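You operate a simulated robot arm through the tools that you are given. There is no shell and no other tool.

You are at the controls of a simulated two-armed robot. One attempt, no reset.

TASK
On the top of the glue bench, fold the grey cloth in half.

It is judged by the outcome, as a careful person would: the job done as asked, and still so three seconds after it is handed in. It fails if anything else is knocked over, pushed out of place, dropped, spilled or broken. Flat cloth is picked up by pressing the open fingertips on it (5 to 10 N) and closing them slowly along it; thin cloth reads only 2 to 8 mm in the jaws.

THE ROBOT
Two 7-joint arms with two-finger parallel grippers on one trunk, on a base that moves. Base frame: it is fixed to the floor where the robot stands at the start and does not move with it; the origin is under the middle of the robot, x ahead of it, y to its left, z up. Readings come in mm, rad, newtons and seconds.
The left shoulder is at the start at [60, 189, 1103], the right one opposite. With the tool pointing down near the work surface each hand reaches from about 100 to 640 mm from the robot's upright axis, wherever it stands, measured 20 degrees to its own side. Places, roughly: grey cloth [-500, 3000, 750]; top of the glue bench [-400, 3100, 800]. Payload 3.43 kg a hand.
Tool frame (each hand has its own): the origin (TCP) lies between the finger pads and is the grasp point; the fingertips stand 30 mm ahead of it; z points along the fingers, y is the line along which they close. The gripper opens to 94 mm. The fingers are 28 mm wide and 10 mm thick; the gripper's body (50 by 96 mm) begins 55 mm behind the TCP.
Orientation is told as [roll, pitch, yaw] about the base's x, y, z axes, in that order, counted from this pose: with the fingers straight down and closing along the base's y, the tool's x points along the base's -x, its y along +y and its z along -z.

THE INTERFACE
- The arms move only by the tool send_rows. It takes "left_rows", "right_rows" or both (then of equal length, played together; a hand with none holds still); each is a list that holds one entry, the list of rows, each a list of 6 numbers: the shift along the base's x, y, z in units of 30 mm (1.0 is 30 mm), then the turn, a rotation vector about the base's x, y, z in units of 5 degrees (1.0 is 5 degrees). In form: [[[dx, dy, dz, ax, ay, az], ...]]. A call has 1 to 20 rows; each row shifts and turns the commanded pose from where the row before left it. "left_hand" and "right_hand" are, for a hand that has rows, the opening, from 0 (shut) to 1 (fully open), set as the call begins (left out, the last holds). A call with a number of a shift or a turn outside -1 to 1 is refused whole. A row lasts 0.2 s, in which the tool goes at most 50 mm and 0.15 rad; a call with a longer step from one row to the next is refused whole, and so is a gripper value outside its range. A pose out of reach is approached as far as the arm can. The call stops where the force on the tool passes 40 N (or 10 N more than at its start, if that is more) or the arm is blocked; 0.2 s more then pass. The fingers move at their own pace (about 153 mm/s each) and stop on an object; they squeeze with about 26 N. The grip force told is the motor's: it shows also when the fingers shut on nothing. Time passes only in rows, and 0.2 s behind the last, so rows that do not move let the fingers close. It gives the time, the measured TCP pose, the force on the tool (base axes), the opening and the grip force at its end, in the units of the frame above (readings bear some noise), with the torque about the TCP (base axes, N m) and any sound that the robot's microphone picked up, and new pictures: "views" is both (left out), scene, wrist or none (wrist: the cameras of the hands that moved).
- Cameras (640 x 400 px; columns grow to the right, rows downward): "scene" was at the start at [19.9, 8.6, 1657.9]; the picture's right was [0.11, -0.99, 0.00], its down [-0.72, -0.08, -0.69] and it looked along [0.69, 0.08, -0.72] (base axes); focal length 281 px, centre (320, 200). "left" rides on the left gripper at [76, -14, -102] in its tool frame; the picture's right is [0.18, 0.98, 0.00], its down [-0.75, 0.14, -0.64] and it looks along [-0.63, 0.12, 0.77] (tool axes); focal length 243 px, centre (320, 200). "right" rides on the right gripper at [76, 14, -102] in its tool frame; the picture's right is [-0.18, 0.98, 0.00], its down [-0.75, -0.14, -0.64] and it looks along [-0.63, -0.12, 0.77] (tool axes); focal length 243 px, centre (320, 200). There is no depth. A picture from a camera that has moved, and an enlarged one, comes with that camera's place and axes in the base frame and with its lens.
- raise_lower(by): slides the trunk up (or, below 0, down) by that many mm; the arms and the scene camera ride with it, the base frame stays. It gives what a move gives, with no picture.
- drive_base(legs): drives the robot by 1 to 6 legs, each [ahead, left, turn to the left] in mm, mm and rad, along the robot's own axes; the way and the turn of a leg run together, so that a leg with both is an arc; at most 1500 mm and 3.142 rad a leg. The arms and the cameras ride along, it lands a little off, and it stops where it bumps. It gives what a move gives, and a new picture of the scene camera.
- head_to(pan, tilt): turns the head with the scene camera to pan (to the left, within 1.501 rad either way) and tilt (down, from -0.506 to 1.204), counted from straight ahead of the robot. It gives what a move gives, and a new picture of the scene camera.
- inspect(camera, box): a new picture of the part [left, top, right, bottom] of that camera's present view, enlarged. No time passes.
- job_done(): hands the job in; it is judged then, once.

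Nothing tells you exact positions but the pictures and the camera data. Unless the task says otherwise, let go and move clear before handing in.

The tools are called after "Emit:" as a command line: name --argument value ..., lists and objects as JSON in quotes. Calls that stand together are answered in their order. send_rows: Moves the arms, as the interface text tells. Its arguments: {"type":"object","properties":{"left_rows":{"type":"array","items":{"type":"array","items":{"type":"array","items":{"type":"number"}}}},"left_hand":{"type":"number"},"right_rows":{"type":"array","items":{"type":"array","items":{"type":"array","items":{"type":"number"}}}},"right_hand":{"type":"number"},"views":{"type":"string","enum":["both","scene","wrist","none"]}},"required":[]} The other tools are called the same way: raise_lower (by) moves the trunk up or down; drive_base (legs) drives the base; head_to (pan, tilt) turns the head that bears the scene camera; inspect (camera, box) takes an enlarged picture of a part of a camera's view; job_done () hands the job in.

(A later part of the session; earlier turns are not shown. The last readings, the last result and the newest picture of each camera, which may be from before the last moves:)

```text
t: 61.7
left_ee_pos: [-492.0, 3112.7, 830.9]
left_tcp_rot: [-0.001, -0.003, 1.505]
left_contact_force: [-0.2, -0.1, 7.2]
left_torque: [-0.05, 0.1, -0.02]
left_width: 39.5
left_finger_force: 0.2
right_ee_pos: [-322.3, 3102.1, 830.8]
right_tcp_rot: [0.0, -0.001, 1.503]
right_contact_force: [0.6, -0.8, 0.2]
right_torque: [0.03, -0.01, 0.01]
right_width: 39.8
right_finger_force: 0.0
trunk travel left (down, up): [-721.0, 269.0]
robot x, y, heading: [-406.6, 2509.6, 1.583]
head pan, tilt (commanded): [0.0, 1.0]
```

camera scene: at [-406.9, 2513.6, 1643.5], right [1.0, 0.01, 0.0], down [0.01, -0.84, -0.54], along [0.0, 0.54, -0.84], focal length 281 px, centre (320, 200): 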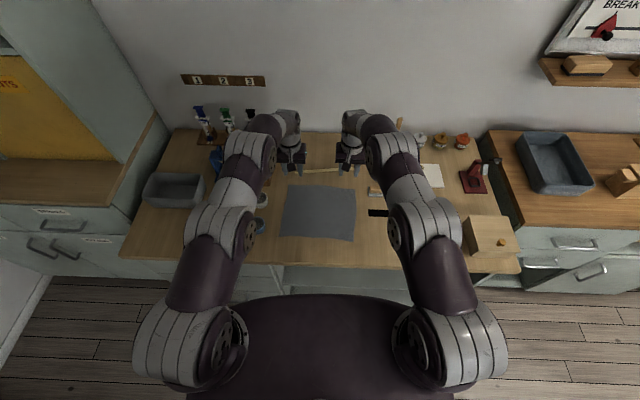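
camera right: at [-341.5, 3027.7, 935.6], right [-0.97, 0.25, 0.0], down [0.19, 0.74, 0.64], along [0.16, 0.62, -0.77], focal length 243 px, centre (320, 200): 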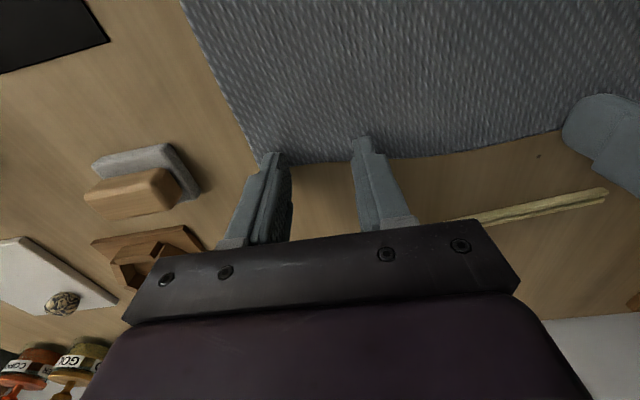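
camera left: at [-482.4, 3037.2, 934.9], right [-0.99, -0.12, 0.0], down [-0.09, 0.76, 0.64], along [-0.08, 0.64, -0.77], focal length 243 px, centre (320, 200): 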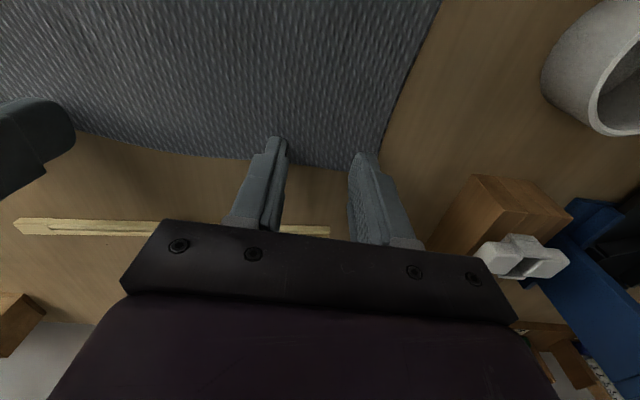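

Left presses at 7 N; right is not touching yet, so I lower only the right hand.

Emit:
send_rows --right_rows '[[[0, 0, -0.03, 0, 0, 0], [0, 0, -0.02, 0, 0, 0]]]' --views "none"

```text
t: 62.3
left_ee_pos: [-492.2, 3112.5, 832.1]
left_tcp_rot: [0.0, -0.002, 1.506]
left_contact_force: [0.8, 1.3, 6.0]
left_torque: [0.05, 0.0, -0.01]
left_width: 39.2
left_finger_force: 0.0
right_ee_pos: [-321.9, 3102.1, 830.6]
right_tcp_rot: [0.0, -0.004, 1.503]
right_contact_force: [0.5, -1.4, 10.4]
right_torque: [-0.05, -0.01, 0.02]
right_width: 39.5
right_finger_force: 0.0
trunk travel left (down, up): [-721.0, 269.0]
robot x, y, heading: [-406.5, 2508.9, 1.579]
head pan, tilt (commanded): [0.0, 1.0]
```

Right now presses at 10 N, left at 6 N. I close both grippers slowly in small steps.

Emit:
send_rows --left_rows '[[[0, 0, 0, 0, 0, 0]]]' --right_rows '[[[0, 0, 0, 0, 0, 0]]]' --left_hand 0.34 --right_hand 0.34 --views "wrist"

```text
t: 62.7
left_ee_pos: [-491.8, 3112.2, 830.8]
left_tcp_rot: [-0.002, -0.001, 1.504]
left_contact_force: [0.7, -0.2, 7.1]
left_torque: [0.02, 0.03, 0.03]
left_width: 31.1
left_finger_force: 0.1
right_ee_pos: [-322.2, 3101.6, 830.9]
right_tcp_rot: [0.0, -0.004, 1.504]
right_contact_force: [-1.5, 1.1, 10.1]
right_torque: [-0.02, -0.02, -0.03]
right_width: 31.2
right_finger_force: 0.0
trunk travel left (down, up): [-721.0, 269.0]
robot x, y, heading: [-406.5, 2502.4, 1.582]
head pan, tilt (commanded): [0.0, 1.0]
camera right: at [-341.6, 3026.6, 932.7], right [-0.97, 0.25, 0.0], down [0.19, 0.74, 0.64], along [0.16, 0.62, -0.76], focal length 243 px, centre (320, 200)
camera left: at [-482.2, 3035.6, 933.2], right [-0.99, -0.12, 0.0], down [-0.09, 0.76, 0.64], along [-0.08, 0.64, -0.77], focal length 243 px, centre (320, 200)
```

right: 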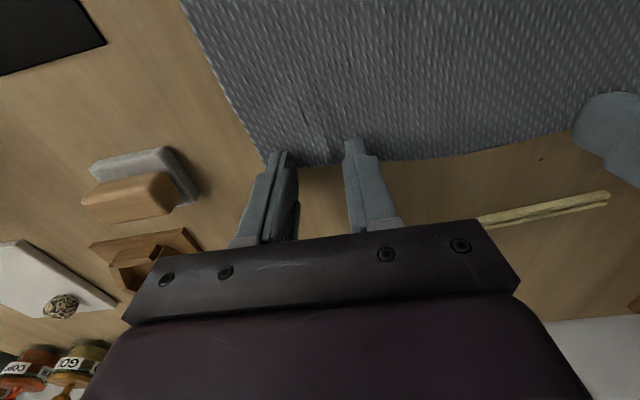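
left: 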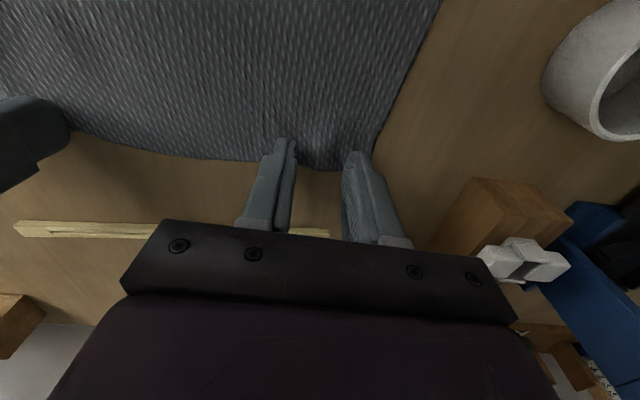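

Closing has begun and slight creases form between the fingers. I keep closing slowly.

Emit:
send_rows --left_rows '[[[0, 0, 0, 0, 0, 0]]]' --right_rows '[[[0, 0, 0, 0, 0, 0]]]' --left_hand 0.27 --right_hand 0.27 --views "none"

Emit:
send_rows --left_rows '[[[0, 0, 0, 0, 0, 0]]]' --right_rows '[[[0, 0, 0, 0, 0, 0]]]' --left_hand 0.2 --right_hand 0.2 --views "wrist"

```text
t: 63.1
left_ee_pos: [-491.8, 3112.7, 831.5]
left_tcp_rot: [0.0, 0.0, 1.505]
left_contact_force: [0.5, -0.3, 6.4]
left_torque: [-0.03, 0.03, 0.01]
left_width: 24.6
left_finger_force: 0.0
right_ee_pos: [-322.1, 3101.1, 831.8]
right_tcp_rot: [-0.001, -0.002, 1.504]
right_contact_force: [0.0, 0.4, 13.3]
right_torque: [-0.03, 0.01, 0.01]
right_width: 23.9
right_finger_force: 0.2
trunk travel left (down, up): [-721.0, 269.0]
robot x, y, heading: [-408.0, 2505.8, 1.582]
head pan, tilt (commanded): [0.0, 1.0]
```

```text
t: 63.5
left_ee_pos: [-492.0, 3110.9, 831.3]
left_tcp_rot: [0.002, -0.002, 1.503]
left_contact_force: [1.7, 0.9, 6.8]
left_torque: [-0.02, -0.02, 0.0]
left_width: 17.9
left_finger_force: 0.0
right_ee_pos: [-323.0, 3100.9, 831.1]
right_tcp_rot: [0.001, -0.003, 1.505]
right_contact_force: [-0.6, 0.3, 14.6]
right_torque: [-0.07, -0.02, 0.0]
right_width: 17.2
right_finger_force: 0.0
trunk travel left (down, up): [-721.0, 269.0]
robot x, y, heading: [-409.0, 2505.3, 1.577]
head pan, tilt (commanded): [0.0, 1.0]
camera right: at [-341.6, 3026.2, 932.7], right [-0.97, 0.25, 0.0], down [0.19, 0.74, 0.64], along [0.16, 0.62, -0.77], focal length 243 px, centre (320, 200)
camera left: at [-482.3, 3035.3, 933.2], right [-0.99, -0.12, 0.0], down [-0.09, 0.76, 0.64], along [-0.08, 0.64, -0.77], focal length 243 px, centre (320, 200)
```

right: 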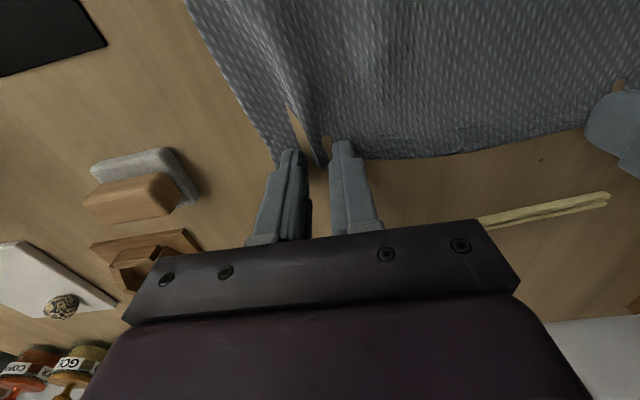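
left: 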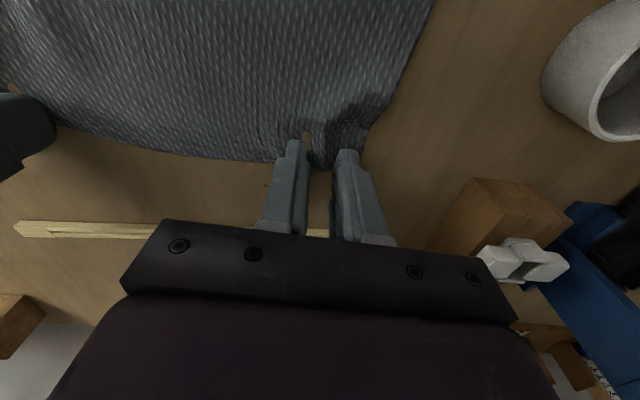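

The cloth is gathering between the fingers at both corners. I continue to close fully.

Emit:
send_rows --left_rows '[[[0, 0, 0, 0, 0, 0]]]' --right_rows '[[[0, 0, 0, 0, 0, 0]]]' --left_hand 0.13 --right_hand 0.13 --views "none"

Emit:
send_rows --left_rows '[[[0, 0, 0, 0, 0, 0]]]' --right_rows '[[[0, 0, 0, 0, 0, 0]]]' --left_hand 0.06 --right_hand 0.06 --views "none"

Emit:
send_rows --left_rows '[[[0, 0, 0, 0, 0, 0], [0, 0, 0, 0, 0, 0]]]' --right_rows '[[[0, 0, 0, 0, 0, 0], [0, 0, 0, 0, 0, 0]]]' --left_hand 0.0 --right_hand 0.0 --views "wrist"

```text
t: 63.9
left_ee_pos: [-491.8, 3111.5, 831.5]
left_tcp_rot: [0.0, -0.001, 1.504]
left_contact_force: [0.6, -0.4, 5.8]
left_torque: [-0.02, -0.03, -0.02]
left_width: 12.1
left_finger_force: 0.0
right_ee_pos: [-322.7, 3100.4, 829.9]
right_tcp_rot: [-0.001, -0.004, 1.504]
right_contact_force: [-0.7, -0.4, 15.6]
right_torque: [-0.07, -0.02, 0.01]
right_width: 10.5
right_finger_force: 0.1
trunk travel left (down, up): [-721.0, 269.0]
robot x, y, heading: [-404.9, 2507.1, 1.58]
head pan, tilt (commanded): [0.0, 1.0]
```

```text
t: 64.3
left_ee_pos: [-491.5, 3112.0, 831.8]
left_tcp_rot: [0.0, -0.001, 1.504]
left_contact_force: [3.3, -0.1, 5.2]
left_torque: [-0.01, -0.18, -0.03]
left_width: 7.4
left_finger_force: 2.1
right_ee_pos: [-323.5, 3102.3, 829.8]
right_tcp_rot: [0.0, -0.004, 1.505]
right_contact_force: [-3.4, 0.6, 16.3]
right_torque: [-0.07, 0.14, 0.01]
right_width: 2.8
right_finger_force: 5.7
trunk travel left (down, up): [-721.0, 269.0]
robot x, y, heading: [-406.2, 2505.1, 1.577]
head pan, tilt (commanded): [0.0, 1.0]
```

```text
t: 64.9
left_ee_pos: [-492.3, 3112.5, 831.1]
left_tcp_rot: [0.001, -0.002, 1.504]
left_contact_force: [5.6, -0.4, 4.4]
left_torque: [-0.01, -0.16, 0.0]
left_width: 1.7
left_finger_force: 25.7
right_ee_pos: [-322.7, 3100.9, 831.0]
right_tcp_rot: [-0.001, -0.005, 1.504]
right_contact_force: [-6.4, 0.1, 17.2]
right_torque: [-0.01, 0.14, -0.03]
right_width: 1.7
right_finger_force: 26.4
trunk travel left (down, up): [-721.0, 269.0]
robot x, y, heading: [-409.2, 2508.0, 1.581]
head pan, tilt (commanded): [0.0, 1.0]
camera right: at [-341.8, 3026.0, 932.7], right [-0.97, 0.25, 0.0], down [0.19, 0.74, 0.64], along [0.16, 0.62, -0.77], focal length 243 px, centre (320, 200)
camera left: at [-482.3, 3035.2, 933.2], right [-0.99, -0.12, 0.0], down [-0.09, 0.76, 0.64], along [-0.08, 0.64, -0.77], focal length 243 px, centre (320, 200)
```

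right: 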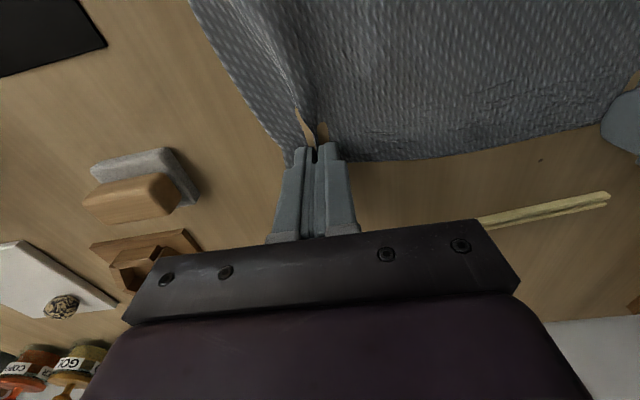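
left: 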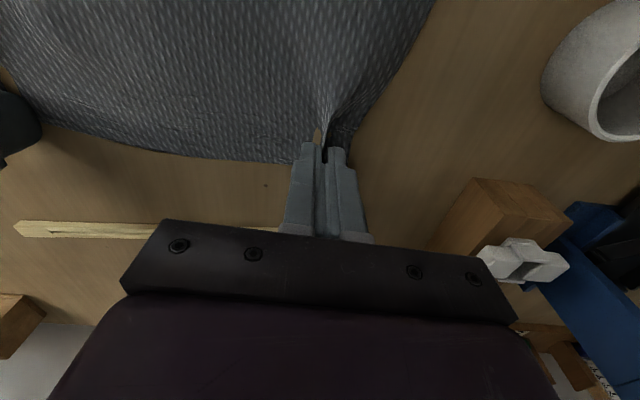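

Both jaws read 1.7 mm with opposite sideways pulls of about 6 N, so the cloth appears gripped and taut between the hands. I lift gently along the start of the folding arc, easing the hands slightly together, and check.

Emit:
send_rows --left_rows '[[[0.04, -0.053, 0.37, 0.374, -0.025, 0], [0.037, -0.106, 0.363, 0.374, -0.025, 0], [0.033, -0.16, 0.347, 0.374, -0.025, 0], [0, 0, 0, 0, 0, 0]]]' --right_rows '[[[-0.047, -0.053, 0.37, 0.374, -0.025, 0], [-0.05, -0.106, 0.363, 0.374, -0.025, 0], [-0.053, -0.16, 0.347, 0.374, -0.025, 0], [0, 0, 0, 0, 0, 0]]]'

```text
t: 65.9
left_ee_pos: [-487.8, 3103.9, 862.6]
left_tcp_rot: [0.0, -0.098, 1.504]
left_contact_force: [-0.2, 0.1, -0.1]
left_torque: [0.03, 0.01, -0.03]
left_width: 1.7
left_finger_force: 26.0
right_ee_pos: [-326.4, 3092.1, 860.8]
right_tcp_rot: [0.0, -0.099, 1.505]
right_contact_force: [1.0, -0.7, -0.3]
right_torque: [0.01, -0.04, 0.0]
right_width: 1.7
right_finger_force: 25.8
trunk travel left (down, up): [-721.0, 269.0]
robot x, y, heading: [-407.8, 2505.7, 1.577]
head pan, tilt (commanded): [0.0, 1.0]
camera scene: at [-406.9, 2517.0, 1589.3], right [1.0, 0.01, 0.0], down [0.01, -0.84, -0.54], along [0.0, 0.54, -0.84], focal length 281 px, centre (320, 200)
camera right: at [-346.2, 3008.5, 955.0], right [-0.97, 0.25, 0.02], down [0.19, 0.68, 0.71], along [0.16, 0.69, -0.7], focal length 243 px, centre (320, 200)
camera left: at [-479.7, 3018.0, 956.5], right [-0.99, -0.12, -0.02], down [-0.09, 0.69, 0.71], along [-0.07, 0.71, -0.7], focal length 243 px, centre (320, 200)
```

scene: 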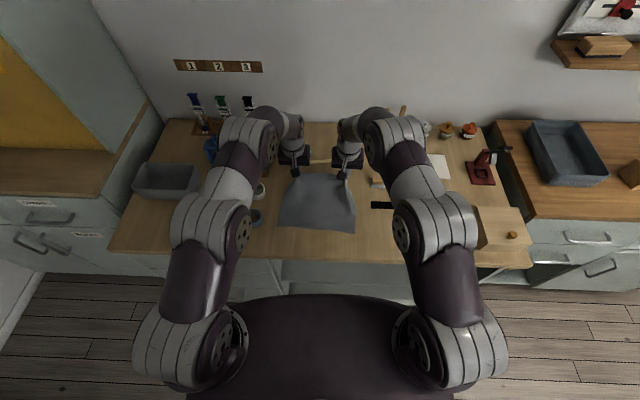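
right: 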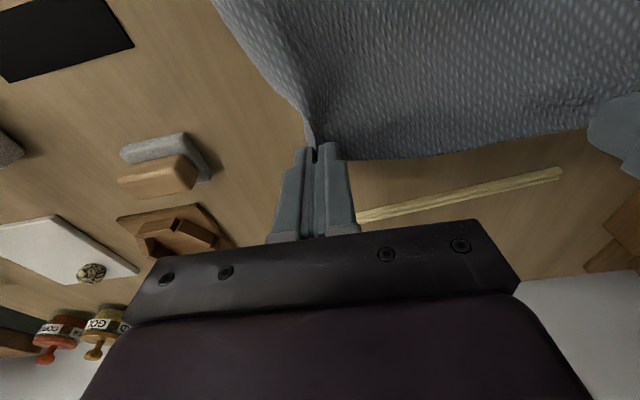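
left: 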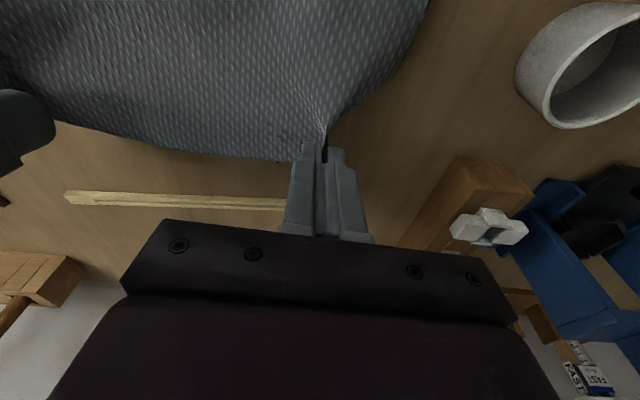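

Both corners are lifted and held. Let me zoom to check the cloth's shape before going on.

Emit:
inspect --camera "scene" --box '[240, 140, 400, 240]'

```text
4.00 times, centred on (320, 190) of scene
camera zoom: at [-406.9, 2517.0, 1589.3], right [1.0, 0.01, 0.0], down [0.01, -0.84, -0.54], along [0.0, 0.54, -0.84], focal length 1123 px, centre (320, 240)
```

zoom: 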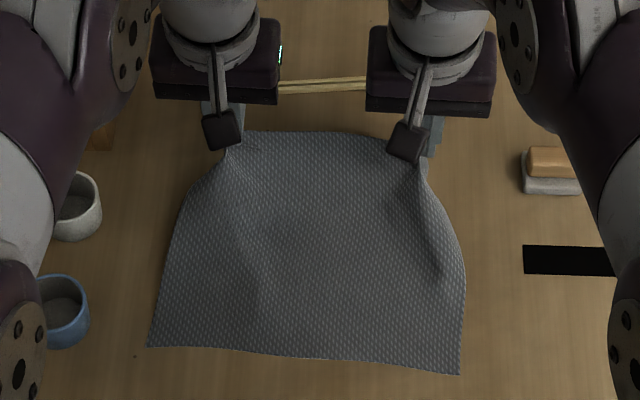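

Grip is good on both sides and the near half lies undisturbed. I continue the arc up to the half-way point, tilting the fingers forward as I go.

Emit:
send_rows --left_rows '[[[-0.015, -0.226, 0.33, 0.599, -0.04, 0], [-0.018, -0.276, 0.3, 0.599, -0.04, 0], [-0.021, -0.316, 0.27, 0.599, -0.04, 0], [-0.024, -0.359, 0.233, 0.599, -0.04, 0], [-0.026, -0.389, 0.193, 0.599, -0.04, 0], [-0.028, -0.419, 0.15, 0.599, -0.04, 0], [-0.029, -0.439, 0.103, 0.599, -0.04, 0], [-0.03, -0.452, 0.053, 0.599, -0.04, 0], [-0.03, -0.459, 0.003, 0.599, -0.04, 0]]]' --right_rows '[[[-0.015, -0.226, 0.33, 0.599, -0.04, 0], [-0.018, -0.276, 0.3, 0.599, -0.04, 0], [-0.021, -0.316, 0.27, 0.599, -0.04, 0], [-0.024, -0.359, 0.233, 0.599, -0.04, 0], [-0.026, -0.389, 0.193, 0.599, -0.04, 0], [-0.028, -0.419, 0.15, 0.599, -0.04, 0], [-0.029, -0.439, 0.103, 0.599, -0.04, 0], [-0.03, -0.452, 0.053, 0.599, -0.04, 0], [-0.03, -0.459, 0.003, 0.599, -0.04, 0]]]'

Emit:
inspect --camera "scene" --box '[240, 140, 400, 240]'

```text
t: 67.9
left_ee_pos: [-494.4, 3002.6, 914.0]
left_tcp_rot: [0.002, -0.574, 1.505]
left_contact_force: [0.5, -0.2, 0.6]
left_torque: [0.04, 0.01, -0.01]
left_width: 1.8
left_finger_force: 26.5
right_ee_pos: [-334.3, 2992.3, 912.3]
right_tcp_rot: [-0.001, -0.575, 1.505]
right_contact_force: [-0.7, -0.3, 0.3]
right_torque: [-0.01, -0.03, 0.01]
right_width: 2.0
right_finger_force: 26.0
trunk travel left (down, up): [-721.0, 269.0]
robot x, y, heading: [-406.8, 2503.9, 1.577]
head pan, tilt (commanded): [0.0, 1.0]
camera scene: at [-406.9, 2513.4, 1589.4], right [1.0, 0.01, 0.0], down [0.01, -0.84, -0.54], along [0.0, 0.54, -0.84], focal length 281 px, centre (320, 200)
camera right: at [-355.9, 2872.7, 956.8], right [-0.97, 0.22, 0.1], down [0.16, 0.27, 0.95], along [0.18, 0.94, -0.3], focal length 243 px, centre (320, 200)
camera left: at [-488.0, 2882.9, 957.9], right [-0.99, -0.09, -0.1], down [-0.12, 0.29, 0.95], along [-0.05, 0.95, -0.3], focal length 243 px, centre (320, 200)
```

scene: 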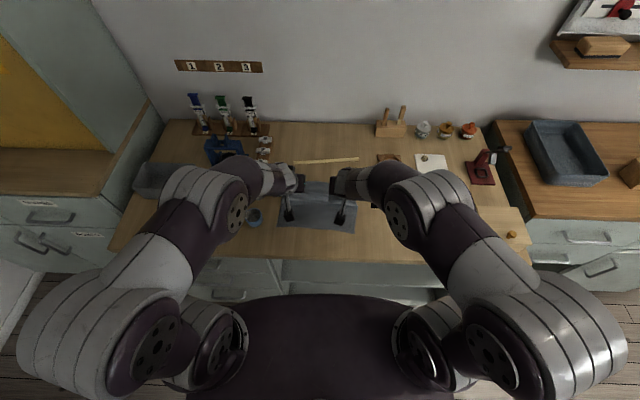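
right: 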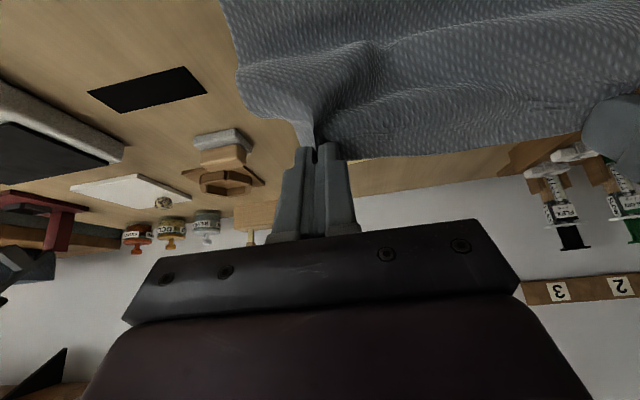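
left: 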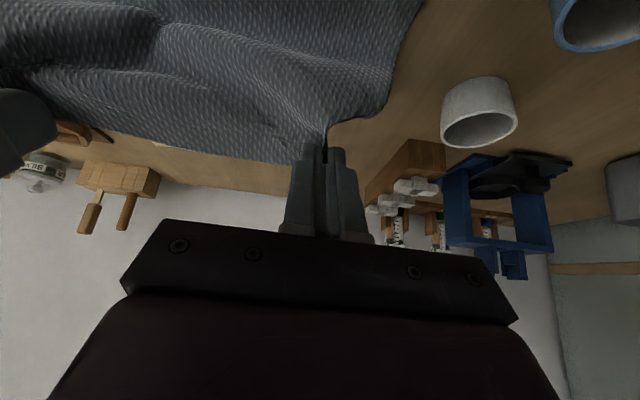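

```text
4.00 times, centred on (320, 190) of scene
camera zoom: at [-406.9, 2513.4, 1589.4], right [1.0, 0.01, 0.0], down [0.01, -0.84, -0.54], along [0.0, 0.54, -0.84], focal length 1123 px, centre (320, 240)
```

zoom: 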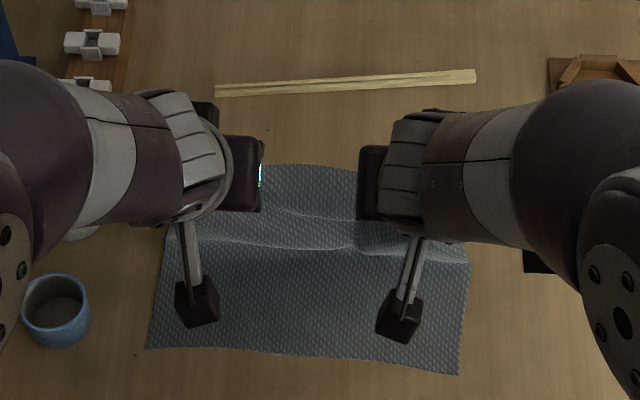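

The fold is half-way; the near half has not moved. My elbows are getting wide, so I'll make the rest of the backward travel by driving the base back in small steps while lowering and tilting the hands.

Emit:
send_rows --left_rows '[[[0, -0.031, -0.224, 0.599, -0.04, 0], [0, -0.031, -0.224, 0.599, -0.04, 0], [0, -0.031, -0.224, 0.599, -0.04, 0], [0, -0.031, -0.224, 0.599, -0.04, 0]]]' --right_rows '[[[0, -0.031, -0.224, 0.599, -0.04, 0], [0, -0.031, -0.224, 0.599, -0.04, 0], [0, -0.031, -0.224, 0.599, -0.04, 0], [0, -0.031, -0.224, 0.599, -0.04, 0]]]' --views "none"

Emit:
drive_base --legs '[[-60, 0, 0]]'

Emit:
inspect --camera "scene" --box '[240, 120, 400, 220]'

```text
t: 68.9
left_ee_pos: [-505.2, 3001.8, 900.1]
left_tcp_rot: [0.051, -0.646, 1.499]
left_contact_force: [14.0, -0.4, -1.1]
left_torque: [-0.02, -0.38, -0.23]
left_width: 1.8
left_finger_force: 25.4
left hand out of reach, approached as far as the arm can: row 1, 2, 3, 4
right_ee_pos: [-334.2, 2989.4, 885.6]
right_tcp_rot: [0.001, -0.783, 1.507]
right_contact_force: [-12.9, 0.4, 1.3]
right_torque: [0.03, 0.34, 0.28]
right_width: 1.9
right_finger_force: 26.1
trunk travel left (down, up): [-721.0, 269.0]
robot x, y, heading: [-404.4, 2510.5, 1.576]
head pan, tilt (commanded): [0.0, 1.0]
```

```text
t: 69.8
left_ee_pos: [-505.9, 2942.0, 901.1]
left_tcp_rot: [0.051, -0.646, 1.499]
left_contact_force: [18.8, -1.2, -1.7]
left_torque: [-0.06, -0.53, -0.3]
left_width: 1.7
left_finger_force: 26.2
right_ee_pos: [-333.3, 2928.9, 885.6]
right_tcp_rot: [0.002, -0.778, 1.504]
right_contact_force: [-19.2, 0.4, 1.5]
right_torque: [0.06, 0.47, 0.38]
right_width: 1.6
right_finger_force: 26.0
trunk travel left (down, up): [-721.0, 269.0]
robot x, y, heading: [-403.2, 2449.6, 1.573]
head pan, tilt (commanded): [0.0, 1.0]
camera scene: at [-406.5, 2455.4, 1589.4], right [1.0, 0.01, 0.0], down [0.01, -0.84, -0.54], along [0.0, 0.54, -0.84], focal length 281 px, centre (320, 200)
```

scene: 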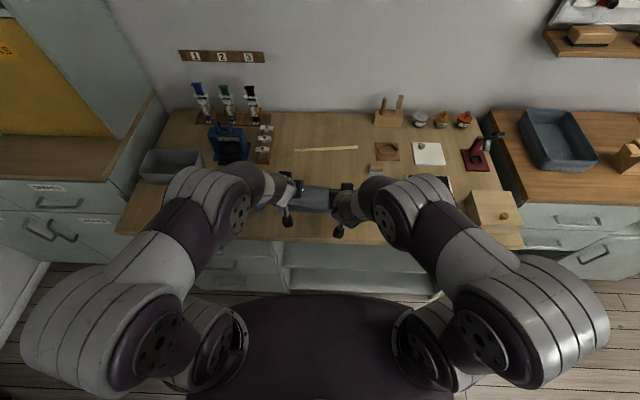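

```text
4.00 times, centred on (320, 170) of scene
camera zoom: at [-406.5, 2455.4, 1589.4], right [1.0, 0.01, 0.0], down [0.01, -0.84, -0.54], along [0.0, 0.54, -0.84], focal length 1123 px, centre (320, 320)
```

zoom: 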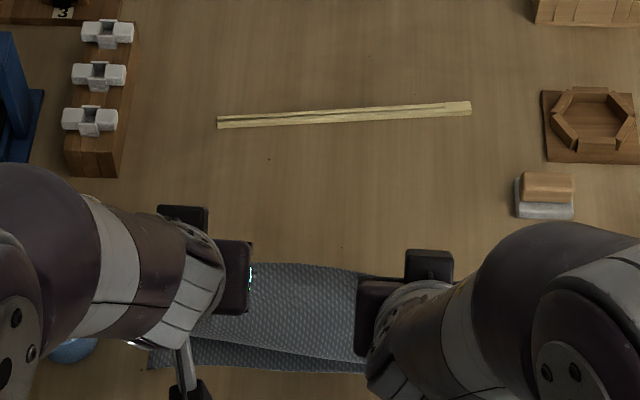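

The left hand reached a joint limit part-way and drifted 10 mm outward, pulling the cloth taut between the hands. I'll move both arms forward 30 mm (away from the cramped pose) to recover and see whether the left hand attains its pose.

Emit:
send_rows --left_rows '[[[0.1, 0.333, 0, 0, 0, 0], [0.1, 0.333, 0, 0, 0, 0], [0.1, 0.333, 0, 0, 0, 0], [0, 0, 0, 0, 0, 0]]]' --right_rows '[[[-0.05, 0.333, 0, 0, 0, 0], [-0.05, 0.333, 0, 0, 0, 0], [-0.05, 0.333, 0, 0, 0, 0], [0, 0, 0, 0, 0, 0]]]' --views "none"

```text
t: 70.8
left_ee_pos: [-496.2, 2970.9, 900.4]
left_tcp_rot: [0.052, -0.648, 1.503]
left_contact_force: [0.0, -0.3, -0.8]
left_torque: [0.01, 0.02, 0.03]
left_width: 2.3
left_finger_force: 25.7
right_ee_pos: [-337.7, 2959.8, 884.6]
right_tcp_rot: [-0.001, -0.781, 1.504]
right_contact_force: [0.0, -0.7, 0.3]
right_torque: [-0.02, 0.0, 0.02]
right_width: 1.8
right_finger_force: 26.6
trunk travel left (down, up): [-721.0, 269.0]
robot x, y, heading: [-406.0, 2446.8, 1.578]
head pan, tilt (commanded): [0.0, 1.0]
```

Tension is gone and the arm is reachable again; 158 mm separates the hands. I now level the left hand with the right: lower 16 mm, tilt 7.5° more and take out its small lean.

Emit:
send_rows --left_rows '[[[0, -0.025, -0.175, 0.49, -0.19, -0.12], [0, -0.025, -0.175, 0.49, -0.19, -0.12], [0, -0.025, -0.175, 0.49, -0.19, -0.12]]]' --views "none"

```text
t: 71.7
left_ee_pos: [-500.5, 2971.3, 889.6]
left_tcp_rot: [0.035, -0.741, 1.501]
left_contact_force: [-0.2, 0.4, 0.4]
left_torque: [0.01, -0.03, 0.01]
left_width: 2.1
left_finger_force: 26.6
left hand out of reach, approached as far as the arm can: row 2, 3
right_ee_pos: [-338.8, 2959.3, 883.7]
right_tcp_rot: [-0.001, -0.781, 1.505]
right_contact_force: [-0.2, -0.6, -0.1]
right_torque: [-0.01, 0.01, -0.01]
right_width: 1.8
right_finger_force: 26.5
trunk travel left (down, up): [-721.0, 269.0]
robot x, y, heading: [-408.1, 2447.5, 1.579]
head pan, tilt (commanded): [0.0, 1.0]
```

The left arm is still near its limit; a more stretched arm should allow the tilt. I move both arms forward 40 mm and then drive the base back 70 mm, keeping the cloth slack.

Emit:
send_rows --left_rows '[[[0.03, 0.333, 0, 0, 0, 0], [0.03, 0.333, 0, 0, 0, 0], [0.03, 0.333, 0, 0, 0, 0], [0, 0.333, 0, 0, 0, 0]]]' --right_rows '[[[0, 0.333, 0, 0, 0, 0], [0, 0.333, 0, 0, 0, 0], [0, 0.333, 0, 0, 0, 0], [0, 0.333, 0, 0, 0, 0]]]' --views "none"

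Emit:
drive_base --legs '[[-65, 0, 0]]'

Emit:
inspect --camera "scene" --box '[240, 100, 400, 200]'

```text
t: 72.7
left_ee_pos: [-498.1, 3011.6, 890.7]
left_tcp_rot: [0.035, -0.74, 1.502]
left_contact_force: [-0.4, -0.4, -0.5]
left_torque: [0.01, 0.01, -0.05]
left_width: 1.7
left_finger_force: 25.6
right_ee_pos: [-337.5, 3000.6, 884.1]
right_tcp_rot: [0.0, -0.778, 1.505]
right_contact_force: [-0.5, -0.8, 0.7]
right_torque: [0.0, -0.03, 0.01]
right_width: 1.7
right_finger_force: 26.0
trunk travel left (down, up): [-721.0, 269.0]
robot x, y, heading: [-405.9, 2448.7, 1.581]
head pan, tilt (commanded): [0.0, 1.0]
```

```text
t: 73.6
left_ee_pos: [-499.1, 2945.3, 890.9]
left_tcp_rot: [0.036, -0.743, 1.5]
left_contact_force: [0.0, -0.1, -0.1]
left_torque: [-0.02, 0.01, 0.01]
left_width: 1.7
left_finger_force: 26.0
right_ee_pos: [-338.6, 2933.6, 885.3]
right_tcp_rot: [0.001, -0.781, 1.505]
right_contact_force: [0.3, -0.5, 0.3]
right_torque: [0.01, -0.04, -0.01]
right_width: 1.7
right_finger_force: 26.1
trunk travel left (down, up): [-721.0, 269.0]
robot x, y, heading: [-407.3, 2380.3, 1.576]
head pan, tilt (commanded): [0.0, 1.0]
camera scene: at [-406.1, 2389.9, 1589.4], right [1.0, 0.01, 0.0], down [0.01, -0.84, -0.54], along [0.0, 0.54, -0.84], focal length 281 px, centre (320, 200)
```

scene: 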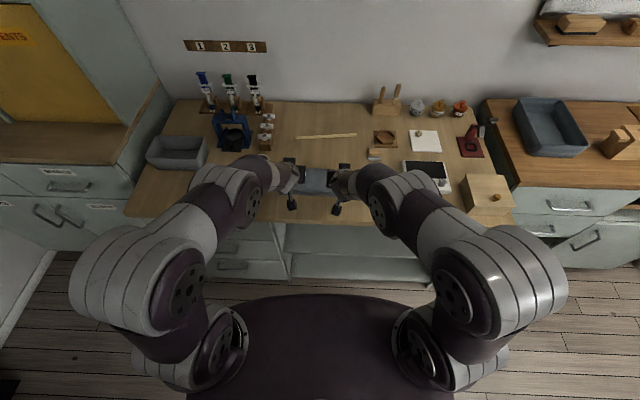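

```text
4.00 times, centred on (320, 150) of scene
camera zoom: at [-406.1, 2389.9, 1589.4], right [1.0, 0.01, 0.0], down [0.01, -0.84, -0.54], along [0.0, 0.54, -0.84], focal length 1123 px, centre (320, 400)
```

zoom: 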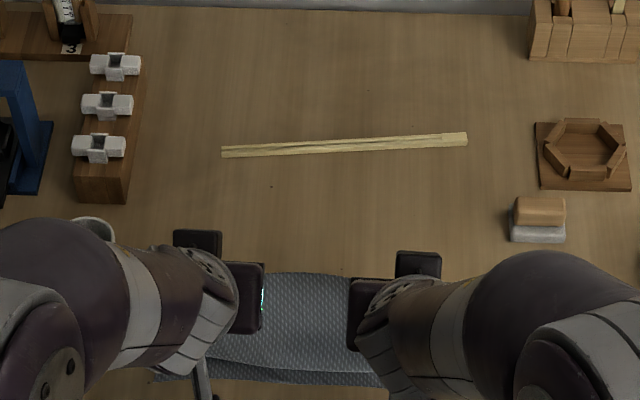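

The arms are better stretched now and the cloth hangs slack. I go on lowering and tilting both hands.

Emit:
send_rows --left_rows '[[[0, -0.041, -0.222, 0.49, -0.093, -0.056], [0, -0.041, -0.222, 0.49, -0.093, -0.056], [0, -0.041, -0.222, 0.49, -0.093, -0.056], [0, -0.041, -0.222, 0.49, -0.093, -0.056], [0, -0.041, -0.222, 0.49, -0.093, -0.056]]]' --right_rows '[[[0, -0.03, -0.185, 0.411, -0.027, 0], [0, -0.03, -0.185, 0.411, -0.027, 0], [0, -0.03, -0.185, 0.411, -0.027, 0], [0, -0.03, -0.185, 0.411, -0.027, 0], [0, -0.03, -0.185, 0.411, -0.027, 0]]]' --views "wrist"

```text
t: 74.8
left_ee_pos: [-498.5, 2940.4, 857.0]
left_tcp_rot: [-0.005, -0.959, 1.509]
left_contact_force: [-0.4, 0.2, 0.0]
left_torque: [0.02, 0.02, -0.02]
left_width: 1.7
left_finger_force: 25.0
right_ee_pos: [-338.9, 2929.7, 857.1]
right_tcp_rot: [-0.001, -0.959, 1.506]
right_contact_force: [0.3, 0.4, -0.3]
right_torque: [0.0, -0.04, 0.01]
right_width: 1.6
right_finger_force: 26.2
trunk travel left (down, up): [-721.0, 269.0]
robot x, y, heading: [-407.5, 2382.0, 1.577]
head pan, tilt (commanded): [0.0, 1.0]
camera right: at [-360.3, 2803.1, 852.7], right [-0.97, 0.17, 0.15], down [0.13, -0.1, 0.99], along [0.18, 0.98, 0.08], focal length 243 px, centre (320, 200)
camera left: at [-492.3, 2811.9, 852.7], right [-0.99, -0.04, -0.15], down [-0.15, -0.08, 0.99], along [-0.05, 1.0, 0.08], focal length 243 px, centre (320, 200)
```

right: 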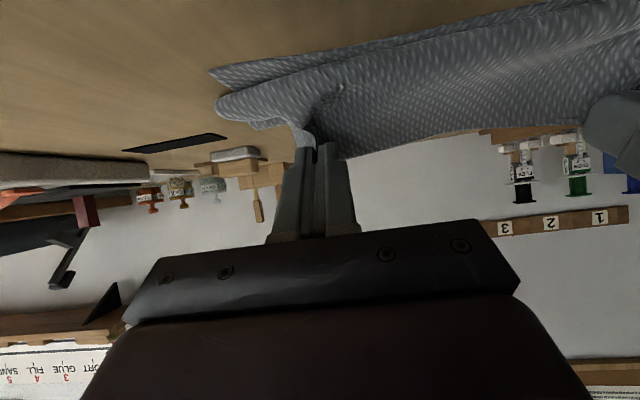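
left: 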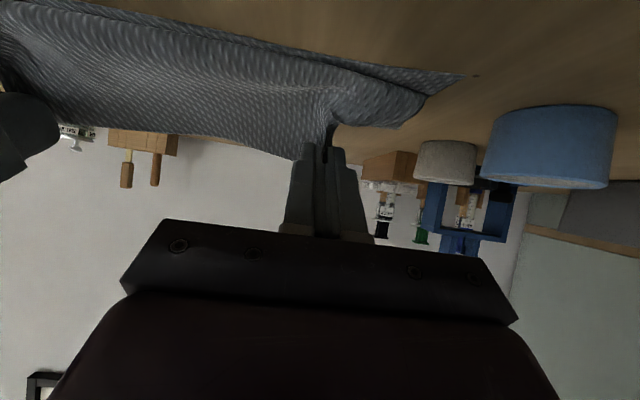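

Both hands are now level at 55° tilt and z≈857; the near corners of the lower layer are visible beneath. I lower 14 mm more and drive back 38 mm to bring the upper edge over the near edge.

Emit:
send_rows --left_rows '[[[0, 0, -0.235, 0, 0, 0], [0, 0, -0.235, 0, 0, 0]]]' --right_rows '[[[0, 0, -0.235, 0, 0, 0], [0, 0, -0.235, 0, 0, 0]]]' --views "none"

Emit:
drive_base --legs '[[-38, 0, 0]]'

Emit:
inspect --camera "left" --box '[0, 0, 640, 400]'

Emit:
inspect --camera "right" --box '[0, 0, 640, 400]'

Emit:
inspect --camera "scene" --box '[240, 100, 400, 200]'

```text
t: 75.4
left_ee_pos: [-497.7, 2940.1, 842.8]
left_tcp_rot: [-0.005, -0.958, 1.507]
left_contact_force: [0.6, 0.4, 0.6]
left_torque: [0.0, 0.01, 0.01]
left_width: 1.8
left_finger_force: 26.4
right_ee_pos: [-338.4, 2930.4, 841.7]
right_tcp_rot: [0.001, -0.959, 1.506]
right_contact_force: [0.8, 0.5, 0.0]
right_torque: [0.0, -0.06, -0.02]
right_width: 1.8
right_finger_force: 26.1
trunk travel left (down, up): [-721.0, 269.0]
robot x, y, heading: [-405.8, 2381.0, 1.578]
head pan, tilt (commanded): [0.0, 1.0]
```

```text
t: 76.3
left_ee_pos: [-497.8, 2902.1, 842.0]
left_tcp_rot: [-0.006, -0.956, 1.509]
left_contact_force: [0.3, -0.2, -0.3]
left_torque: [0.02, 0.01, 0.0]
left_width: 1.8
left_finger_force: 26.0
right_ee_pos: [-338.9, 2892.1, 842.9]
right_tcp_rot: [0.001, -0.961, 1.506]
right_contact_force: [-0.3, 0.0, 1.2]
right_torque: [-0.03, -0.02, 0.02]
right_width: 1.6
right_finger_force: 26.1
trunk travel left (down, up): [-721.0, 269.0]
robot x, y, heading: [-405.6, 2346.0, 1.575]
head pan, tilt (commanded): [0.0, 1.0]
camera scene: at [-405.9, 2354.3, 1589.3], right [1.0, 0.01, 0.0], down [0.01, -0.84, -0.54], along [0.0, 0.54, -0.84], focal length 281 px, centre (320, 200)
```

scene: 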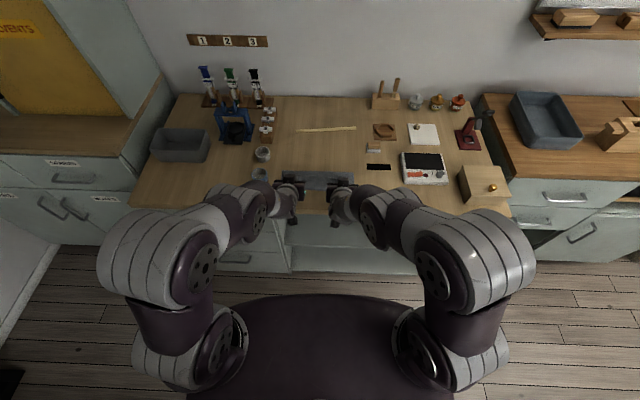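

```text
1.00 times, centred on (320, 200) of left (not enlarged: the box is as wide or as high as the picture)
camera zoom: at [-492.2, 2774.8, 839.1], right [-0.99, -0.04, -0.15], down [-0.15, -0.08, 0.99], along [-0.05, 1.0, 0.07], focal length 243 px, centre (320, 200)
```

zoom: 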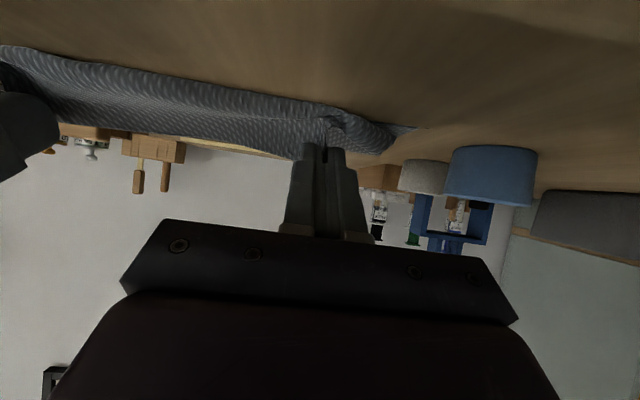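

```text
1.00 times, centred on (320, 200) of right (not enlarged: the box is as wide or as high as the picture)
camera zoom: at [-360.3, 2766.0, 838.7], right [-0.97, 0.17, 0.15], down [0.13, -0.1, 0.99], along [0.18, 0.98, 0.08], focal length 243 px, centre (320, 200)
```

zoom: 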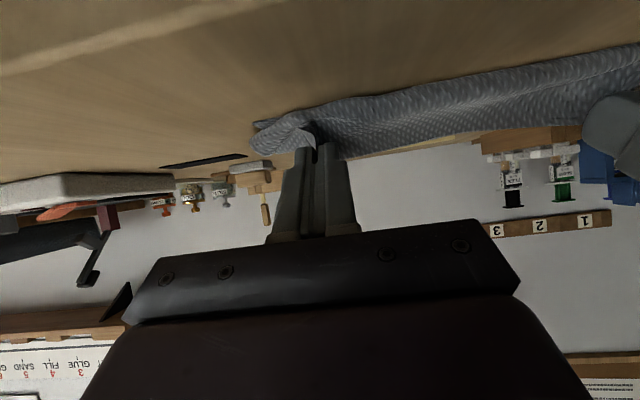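

```text
4.00 times, centred on (320, 150) of scene
camera zoom: at [-405.9, 2354.3, 1589.3], right [1.0, 0.01, 0.0], down [0.01, -0.84, -0.54], along [0.0, 0.54, -0.84], focal length 1123 px, centre (320, 400)
```

zoom: 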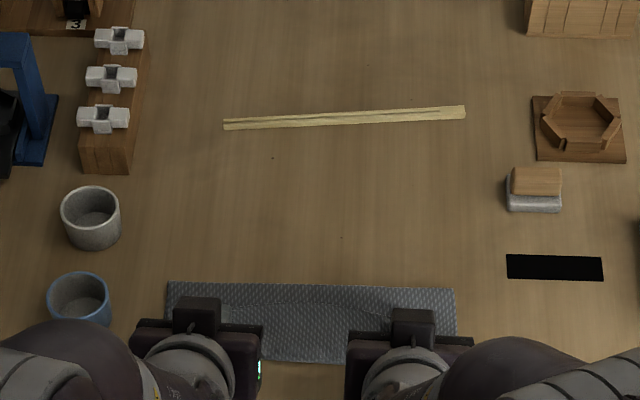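

Both hands hold the edge about 29 mm above the bench just inside the near edge; the cloth forms a soft loop at the crease (outline y≈2980) which will spread when flattened. I now lower the last 10 mm, tilt to 60° and line up with the near edge.

Emit:
send_rows --left_rows '[[[0, -0.11, -0.09, 0.333, -0.022, 0], [0, -0.11, -0.11, 0.333, -0.022, 0], [0, -0.11, -0.13, 0.333, -0.022, 0]]]' --right_rows '[[[0, -0.075, -0.1, 0.333, -0.022, 0], [0, -0.075, -0.12, 0.333, -0.022, 0], [0, -0.075, -0.14, 0.333, -0.022, 0]]]'

Emit:
inspect --camera "scene" --box '[260, 130, 380, 230]'

```text
t: 77.1
left_ee_pos: [-497.8, 2894.0, 832.6]
left_tcp_rot: [0.014, -1.043, 1.492]
left_contact_force: [-0.9, 0.4, 0.5]
left_torque: [0.0, -0.02, 0.0]
left_width: 1.5
left_finger_force: 26.2
right_ee_pos: [-338.6, 2887.3, 832.8]
right_tcp_rot: [0.0, -1.048, 1.506]
right_contact_force: [0.3, -0.1, 1.2]
right_torque: [0.0, -0.04, -0.01]
right_width: 1.7
right_finger_force: 26.1
trunk travel left (down, up): [-721.0, 269.0]
robot x, y, heading: [-402.4, 2340.3, 1.574]
head pan, tilt (commanded): [0.0, 1.0]
camera scene: at [-405.8, 2354.6, 1589.4], right [1.0, 0.01, 0.0], down [0.01, -0.84, -0.54], along [0.0, 0.54, -0.84], focal length 281 px, centre (320, 200)
camera right: at [-360.0, 2760.7, 816.8], right [-0.97, 0.16, 0.16], down [0.13, -0.19, 0.97], along [0.18, 0.97, 0.16], focal length 243 px, centre (320, 200)
camera left: at [-492.7, 2766.6, 818.3], right [-0.99, -0.02, -0.15], down [-0.15, -0.17, 0.98], along [-0.05, 0.99, 0.16], focal length 243 px, centre (320, 200)
```

scene: 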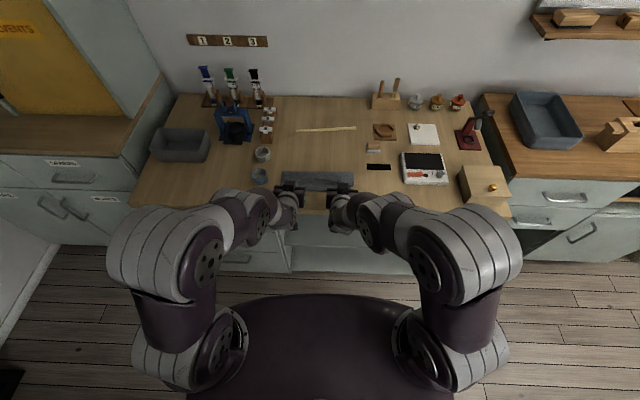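
right: 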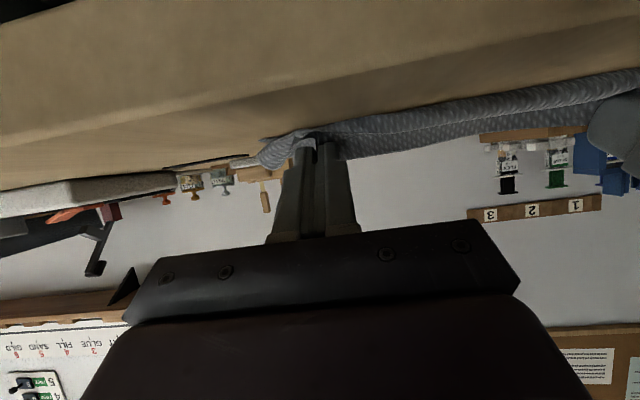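
left: 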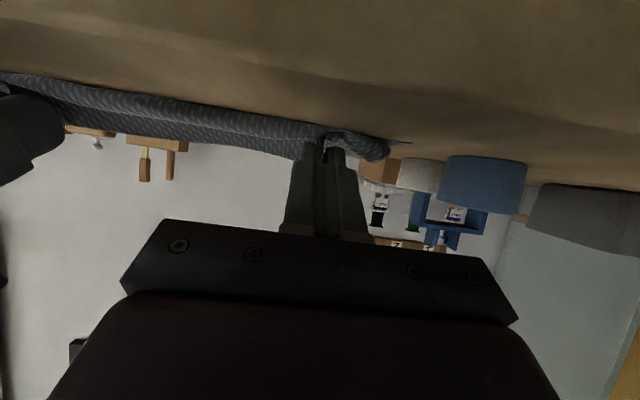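

```text
4.00 times, centred on (320, 180) of scene
camera zoom: at [-405.8, 2354.6, 1589.4], right [1.0, 0.01, 0.0], down [0.01, -0.84, -0.54], along [0.0, 0.54, -0.84], focal length 1123 px, centre (320, 280)
```

zoom: 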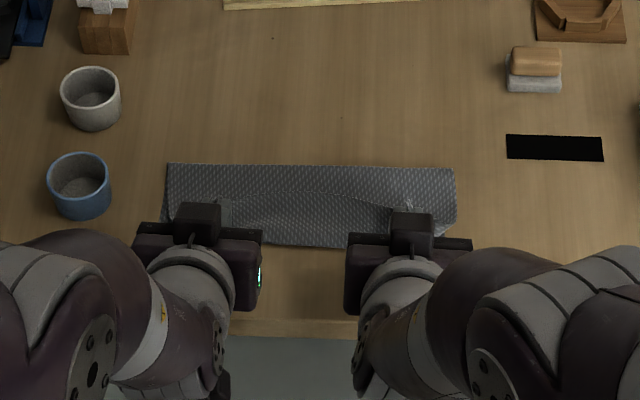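

The sheet sagged during lowering: the loop at the crease sits too near (y≈2981) and the held edge curls back as a wide hem. I'll lift the hands back up and forward with more tilt so the sheet hangs straight, then re-lay it along a taut arc.

Emit:
send_rows --left_rows '[[[0, 0.3, 0.361, 0.399, -0.026, 0], [0, 0.3, 0.361, 0.399, -0.026, 0], [0, 0.3, 0.361, 0.399, -0.026, 0], [0, 0.3, 0.361, 0.399, -0.026, 0], [0, 0.3, 0.361, 0.399, -0.026, 0], [0, 0.3, 0.361, 0.399, -0.026, 0], [0, 0, 0, 0, 0, 0]]]' --right_rows '[[[0, 0.282, 0.361, 0.399, -0.026, 0], [0, 0.282, 0.361, 0.399, -0.026, 0], [0, 0.282, 0.361, 0.399, -0.026, 0], [0, 0.282, 0.361, 0.399, -0.026, 0], [0, 0.282, 0.361, 0.399, -0.026, 0], [0, 0.282, 0.361, 0.399, -0.026, 0], [0, 0, 0, 0, 0, 0]]]'

Emit:
inspect --camera "scene" --box '[260, 130, 380, 230]'

```text
t: 78.7
left_ee_pos: [-487.9, 2943.9, 898.6]
left_tcp_rot: [-0.013, -1.255, 1.52]
left_contact_force: [-0.3, -0.4, 0.1]
left_torque: [-0.01, 0.02, -0.04]
left_width: 1.6
left_finger_force: 26.0
left hand out of reach, approached as far as the arm can: row 4, 5, 6
right_ee_pos: [-338.5, 2936.2, 896.8]
right_tcp_rot: [-0.003, -1.258, 1.508]
right_contact_force: [-0.7, -0.9, -0.3]
right_torque: [-0.01, -0.01, 0.0]
right_width: 1.5
right_finger_force: 26.6
trunk travel left (down, up): [-721.0, 269.0]
robot x, y, heading: [-407.7, 2343.8, 1.577]
head pan, tilt (commanded): [0.0, 1.0]
camera scene: at [-405.9, 2353.8, 1589.4], right [1.0, 0.01, 0.0], down [0.01, -0.84, -0.54], along [0.0, 0.54, -0.84], focal length 281 px, centre (320, 200)
camera right: at [-359.5, 2816.6, 855.4], right [-0.98, 0.12, 0.17], down [0.12, -0.39, 0.91], along [0.18, 0.91, 0.36], focal length 243 px, centre (320, 200)
camera left: at [-479.8, 2821.9, 857.6], right [-0.98, 0.0, -0.18], down [-0.17, -0.37, 0.92], along [-0.06, 0.93, 0.36], focal length 243 px, centre (320, 200)
```

scene: 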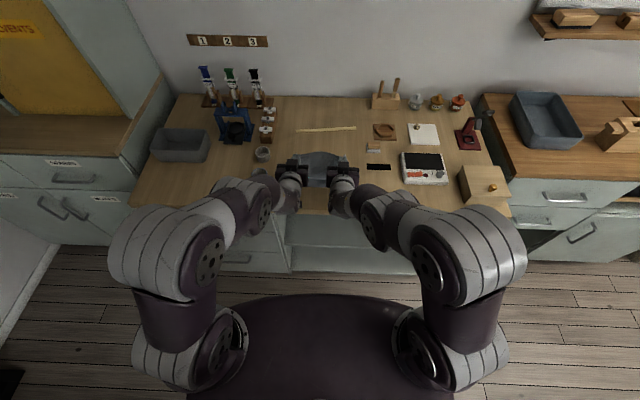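
right: 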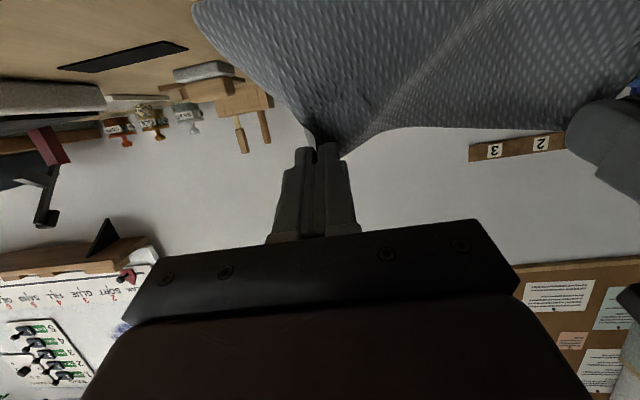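
left: 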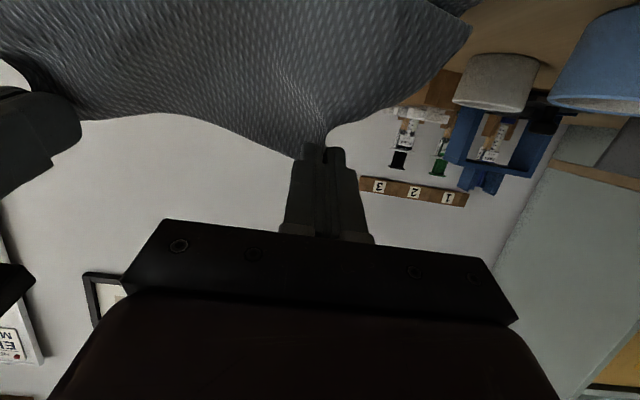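

```text
4.00 times, centred on (320, 180) of scene
camera zoom: at [-405.9, 2353.8, 1589.4], right [1.0, 0.01, 0.0], down [0.01, -0.84, -0.54], along [0.0, 0.54, -0.84], focal length 1123 px, centre (320, 280)
```

zoom: 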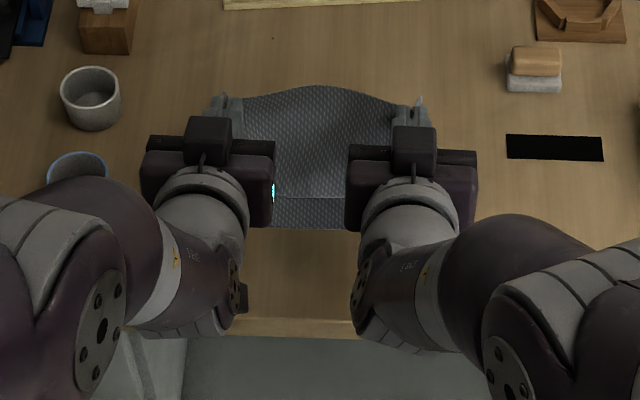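

Both hands are now at 72° tilt and z≈897, with the near edge still in place (y≈2910). I zoom in to understand the shape of the hanging sheet.

Emit:
inspect --camera "scene" --box '[300, 145, 364, 185]'

Emit:
inspect --camera "left" --box '[200, 0, 520, 200]'

```text
10.00 times, centred on (332, 165) of scene
camera zoom: at [-405.9, 2353.8, 1589.4], right [1.0, 0.01, 0.0], down [0.01, -0.84, -0.54], along [0.0, 0.54, -0.84], focal length 2807 px, centre (200, 550)
```

zoom: 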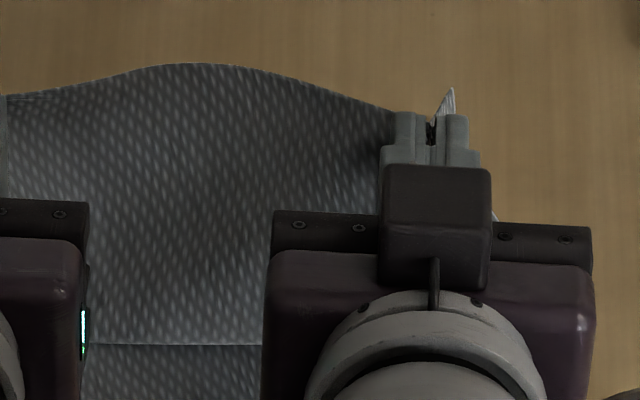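

```text
2.00 times, centred on (360, 100) of left
camera zoom: at [-479.8, 2821.9, 857.6], right [-0.98, 0.0, -0.18], down [-0.17, -0.37, 0.92], along [-0.06, 0.93, 0.36], focal length 485 px, centre (240, 400)
```

zoom: 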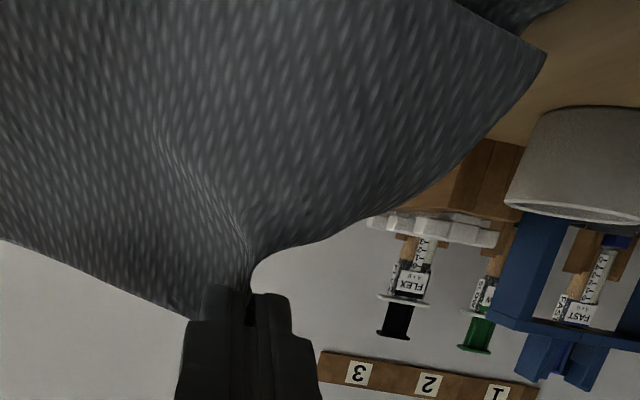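

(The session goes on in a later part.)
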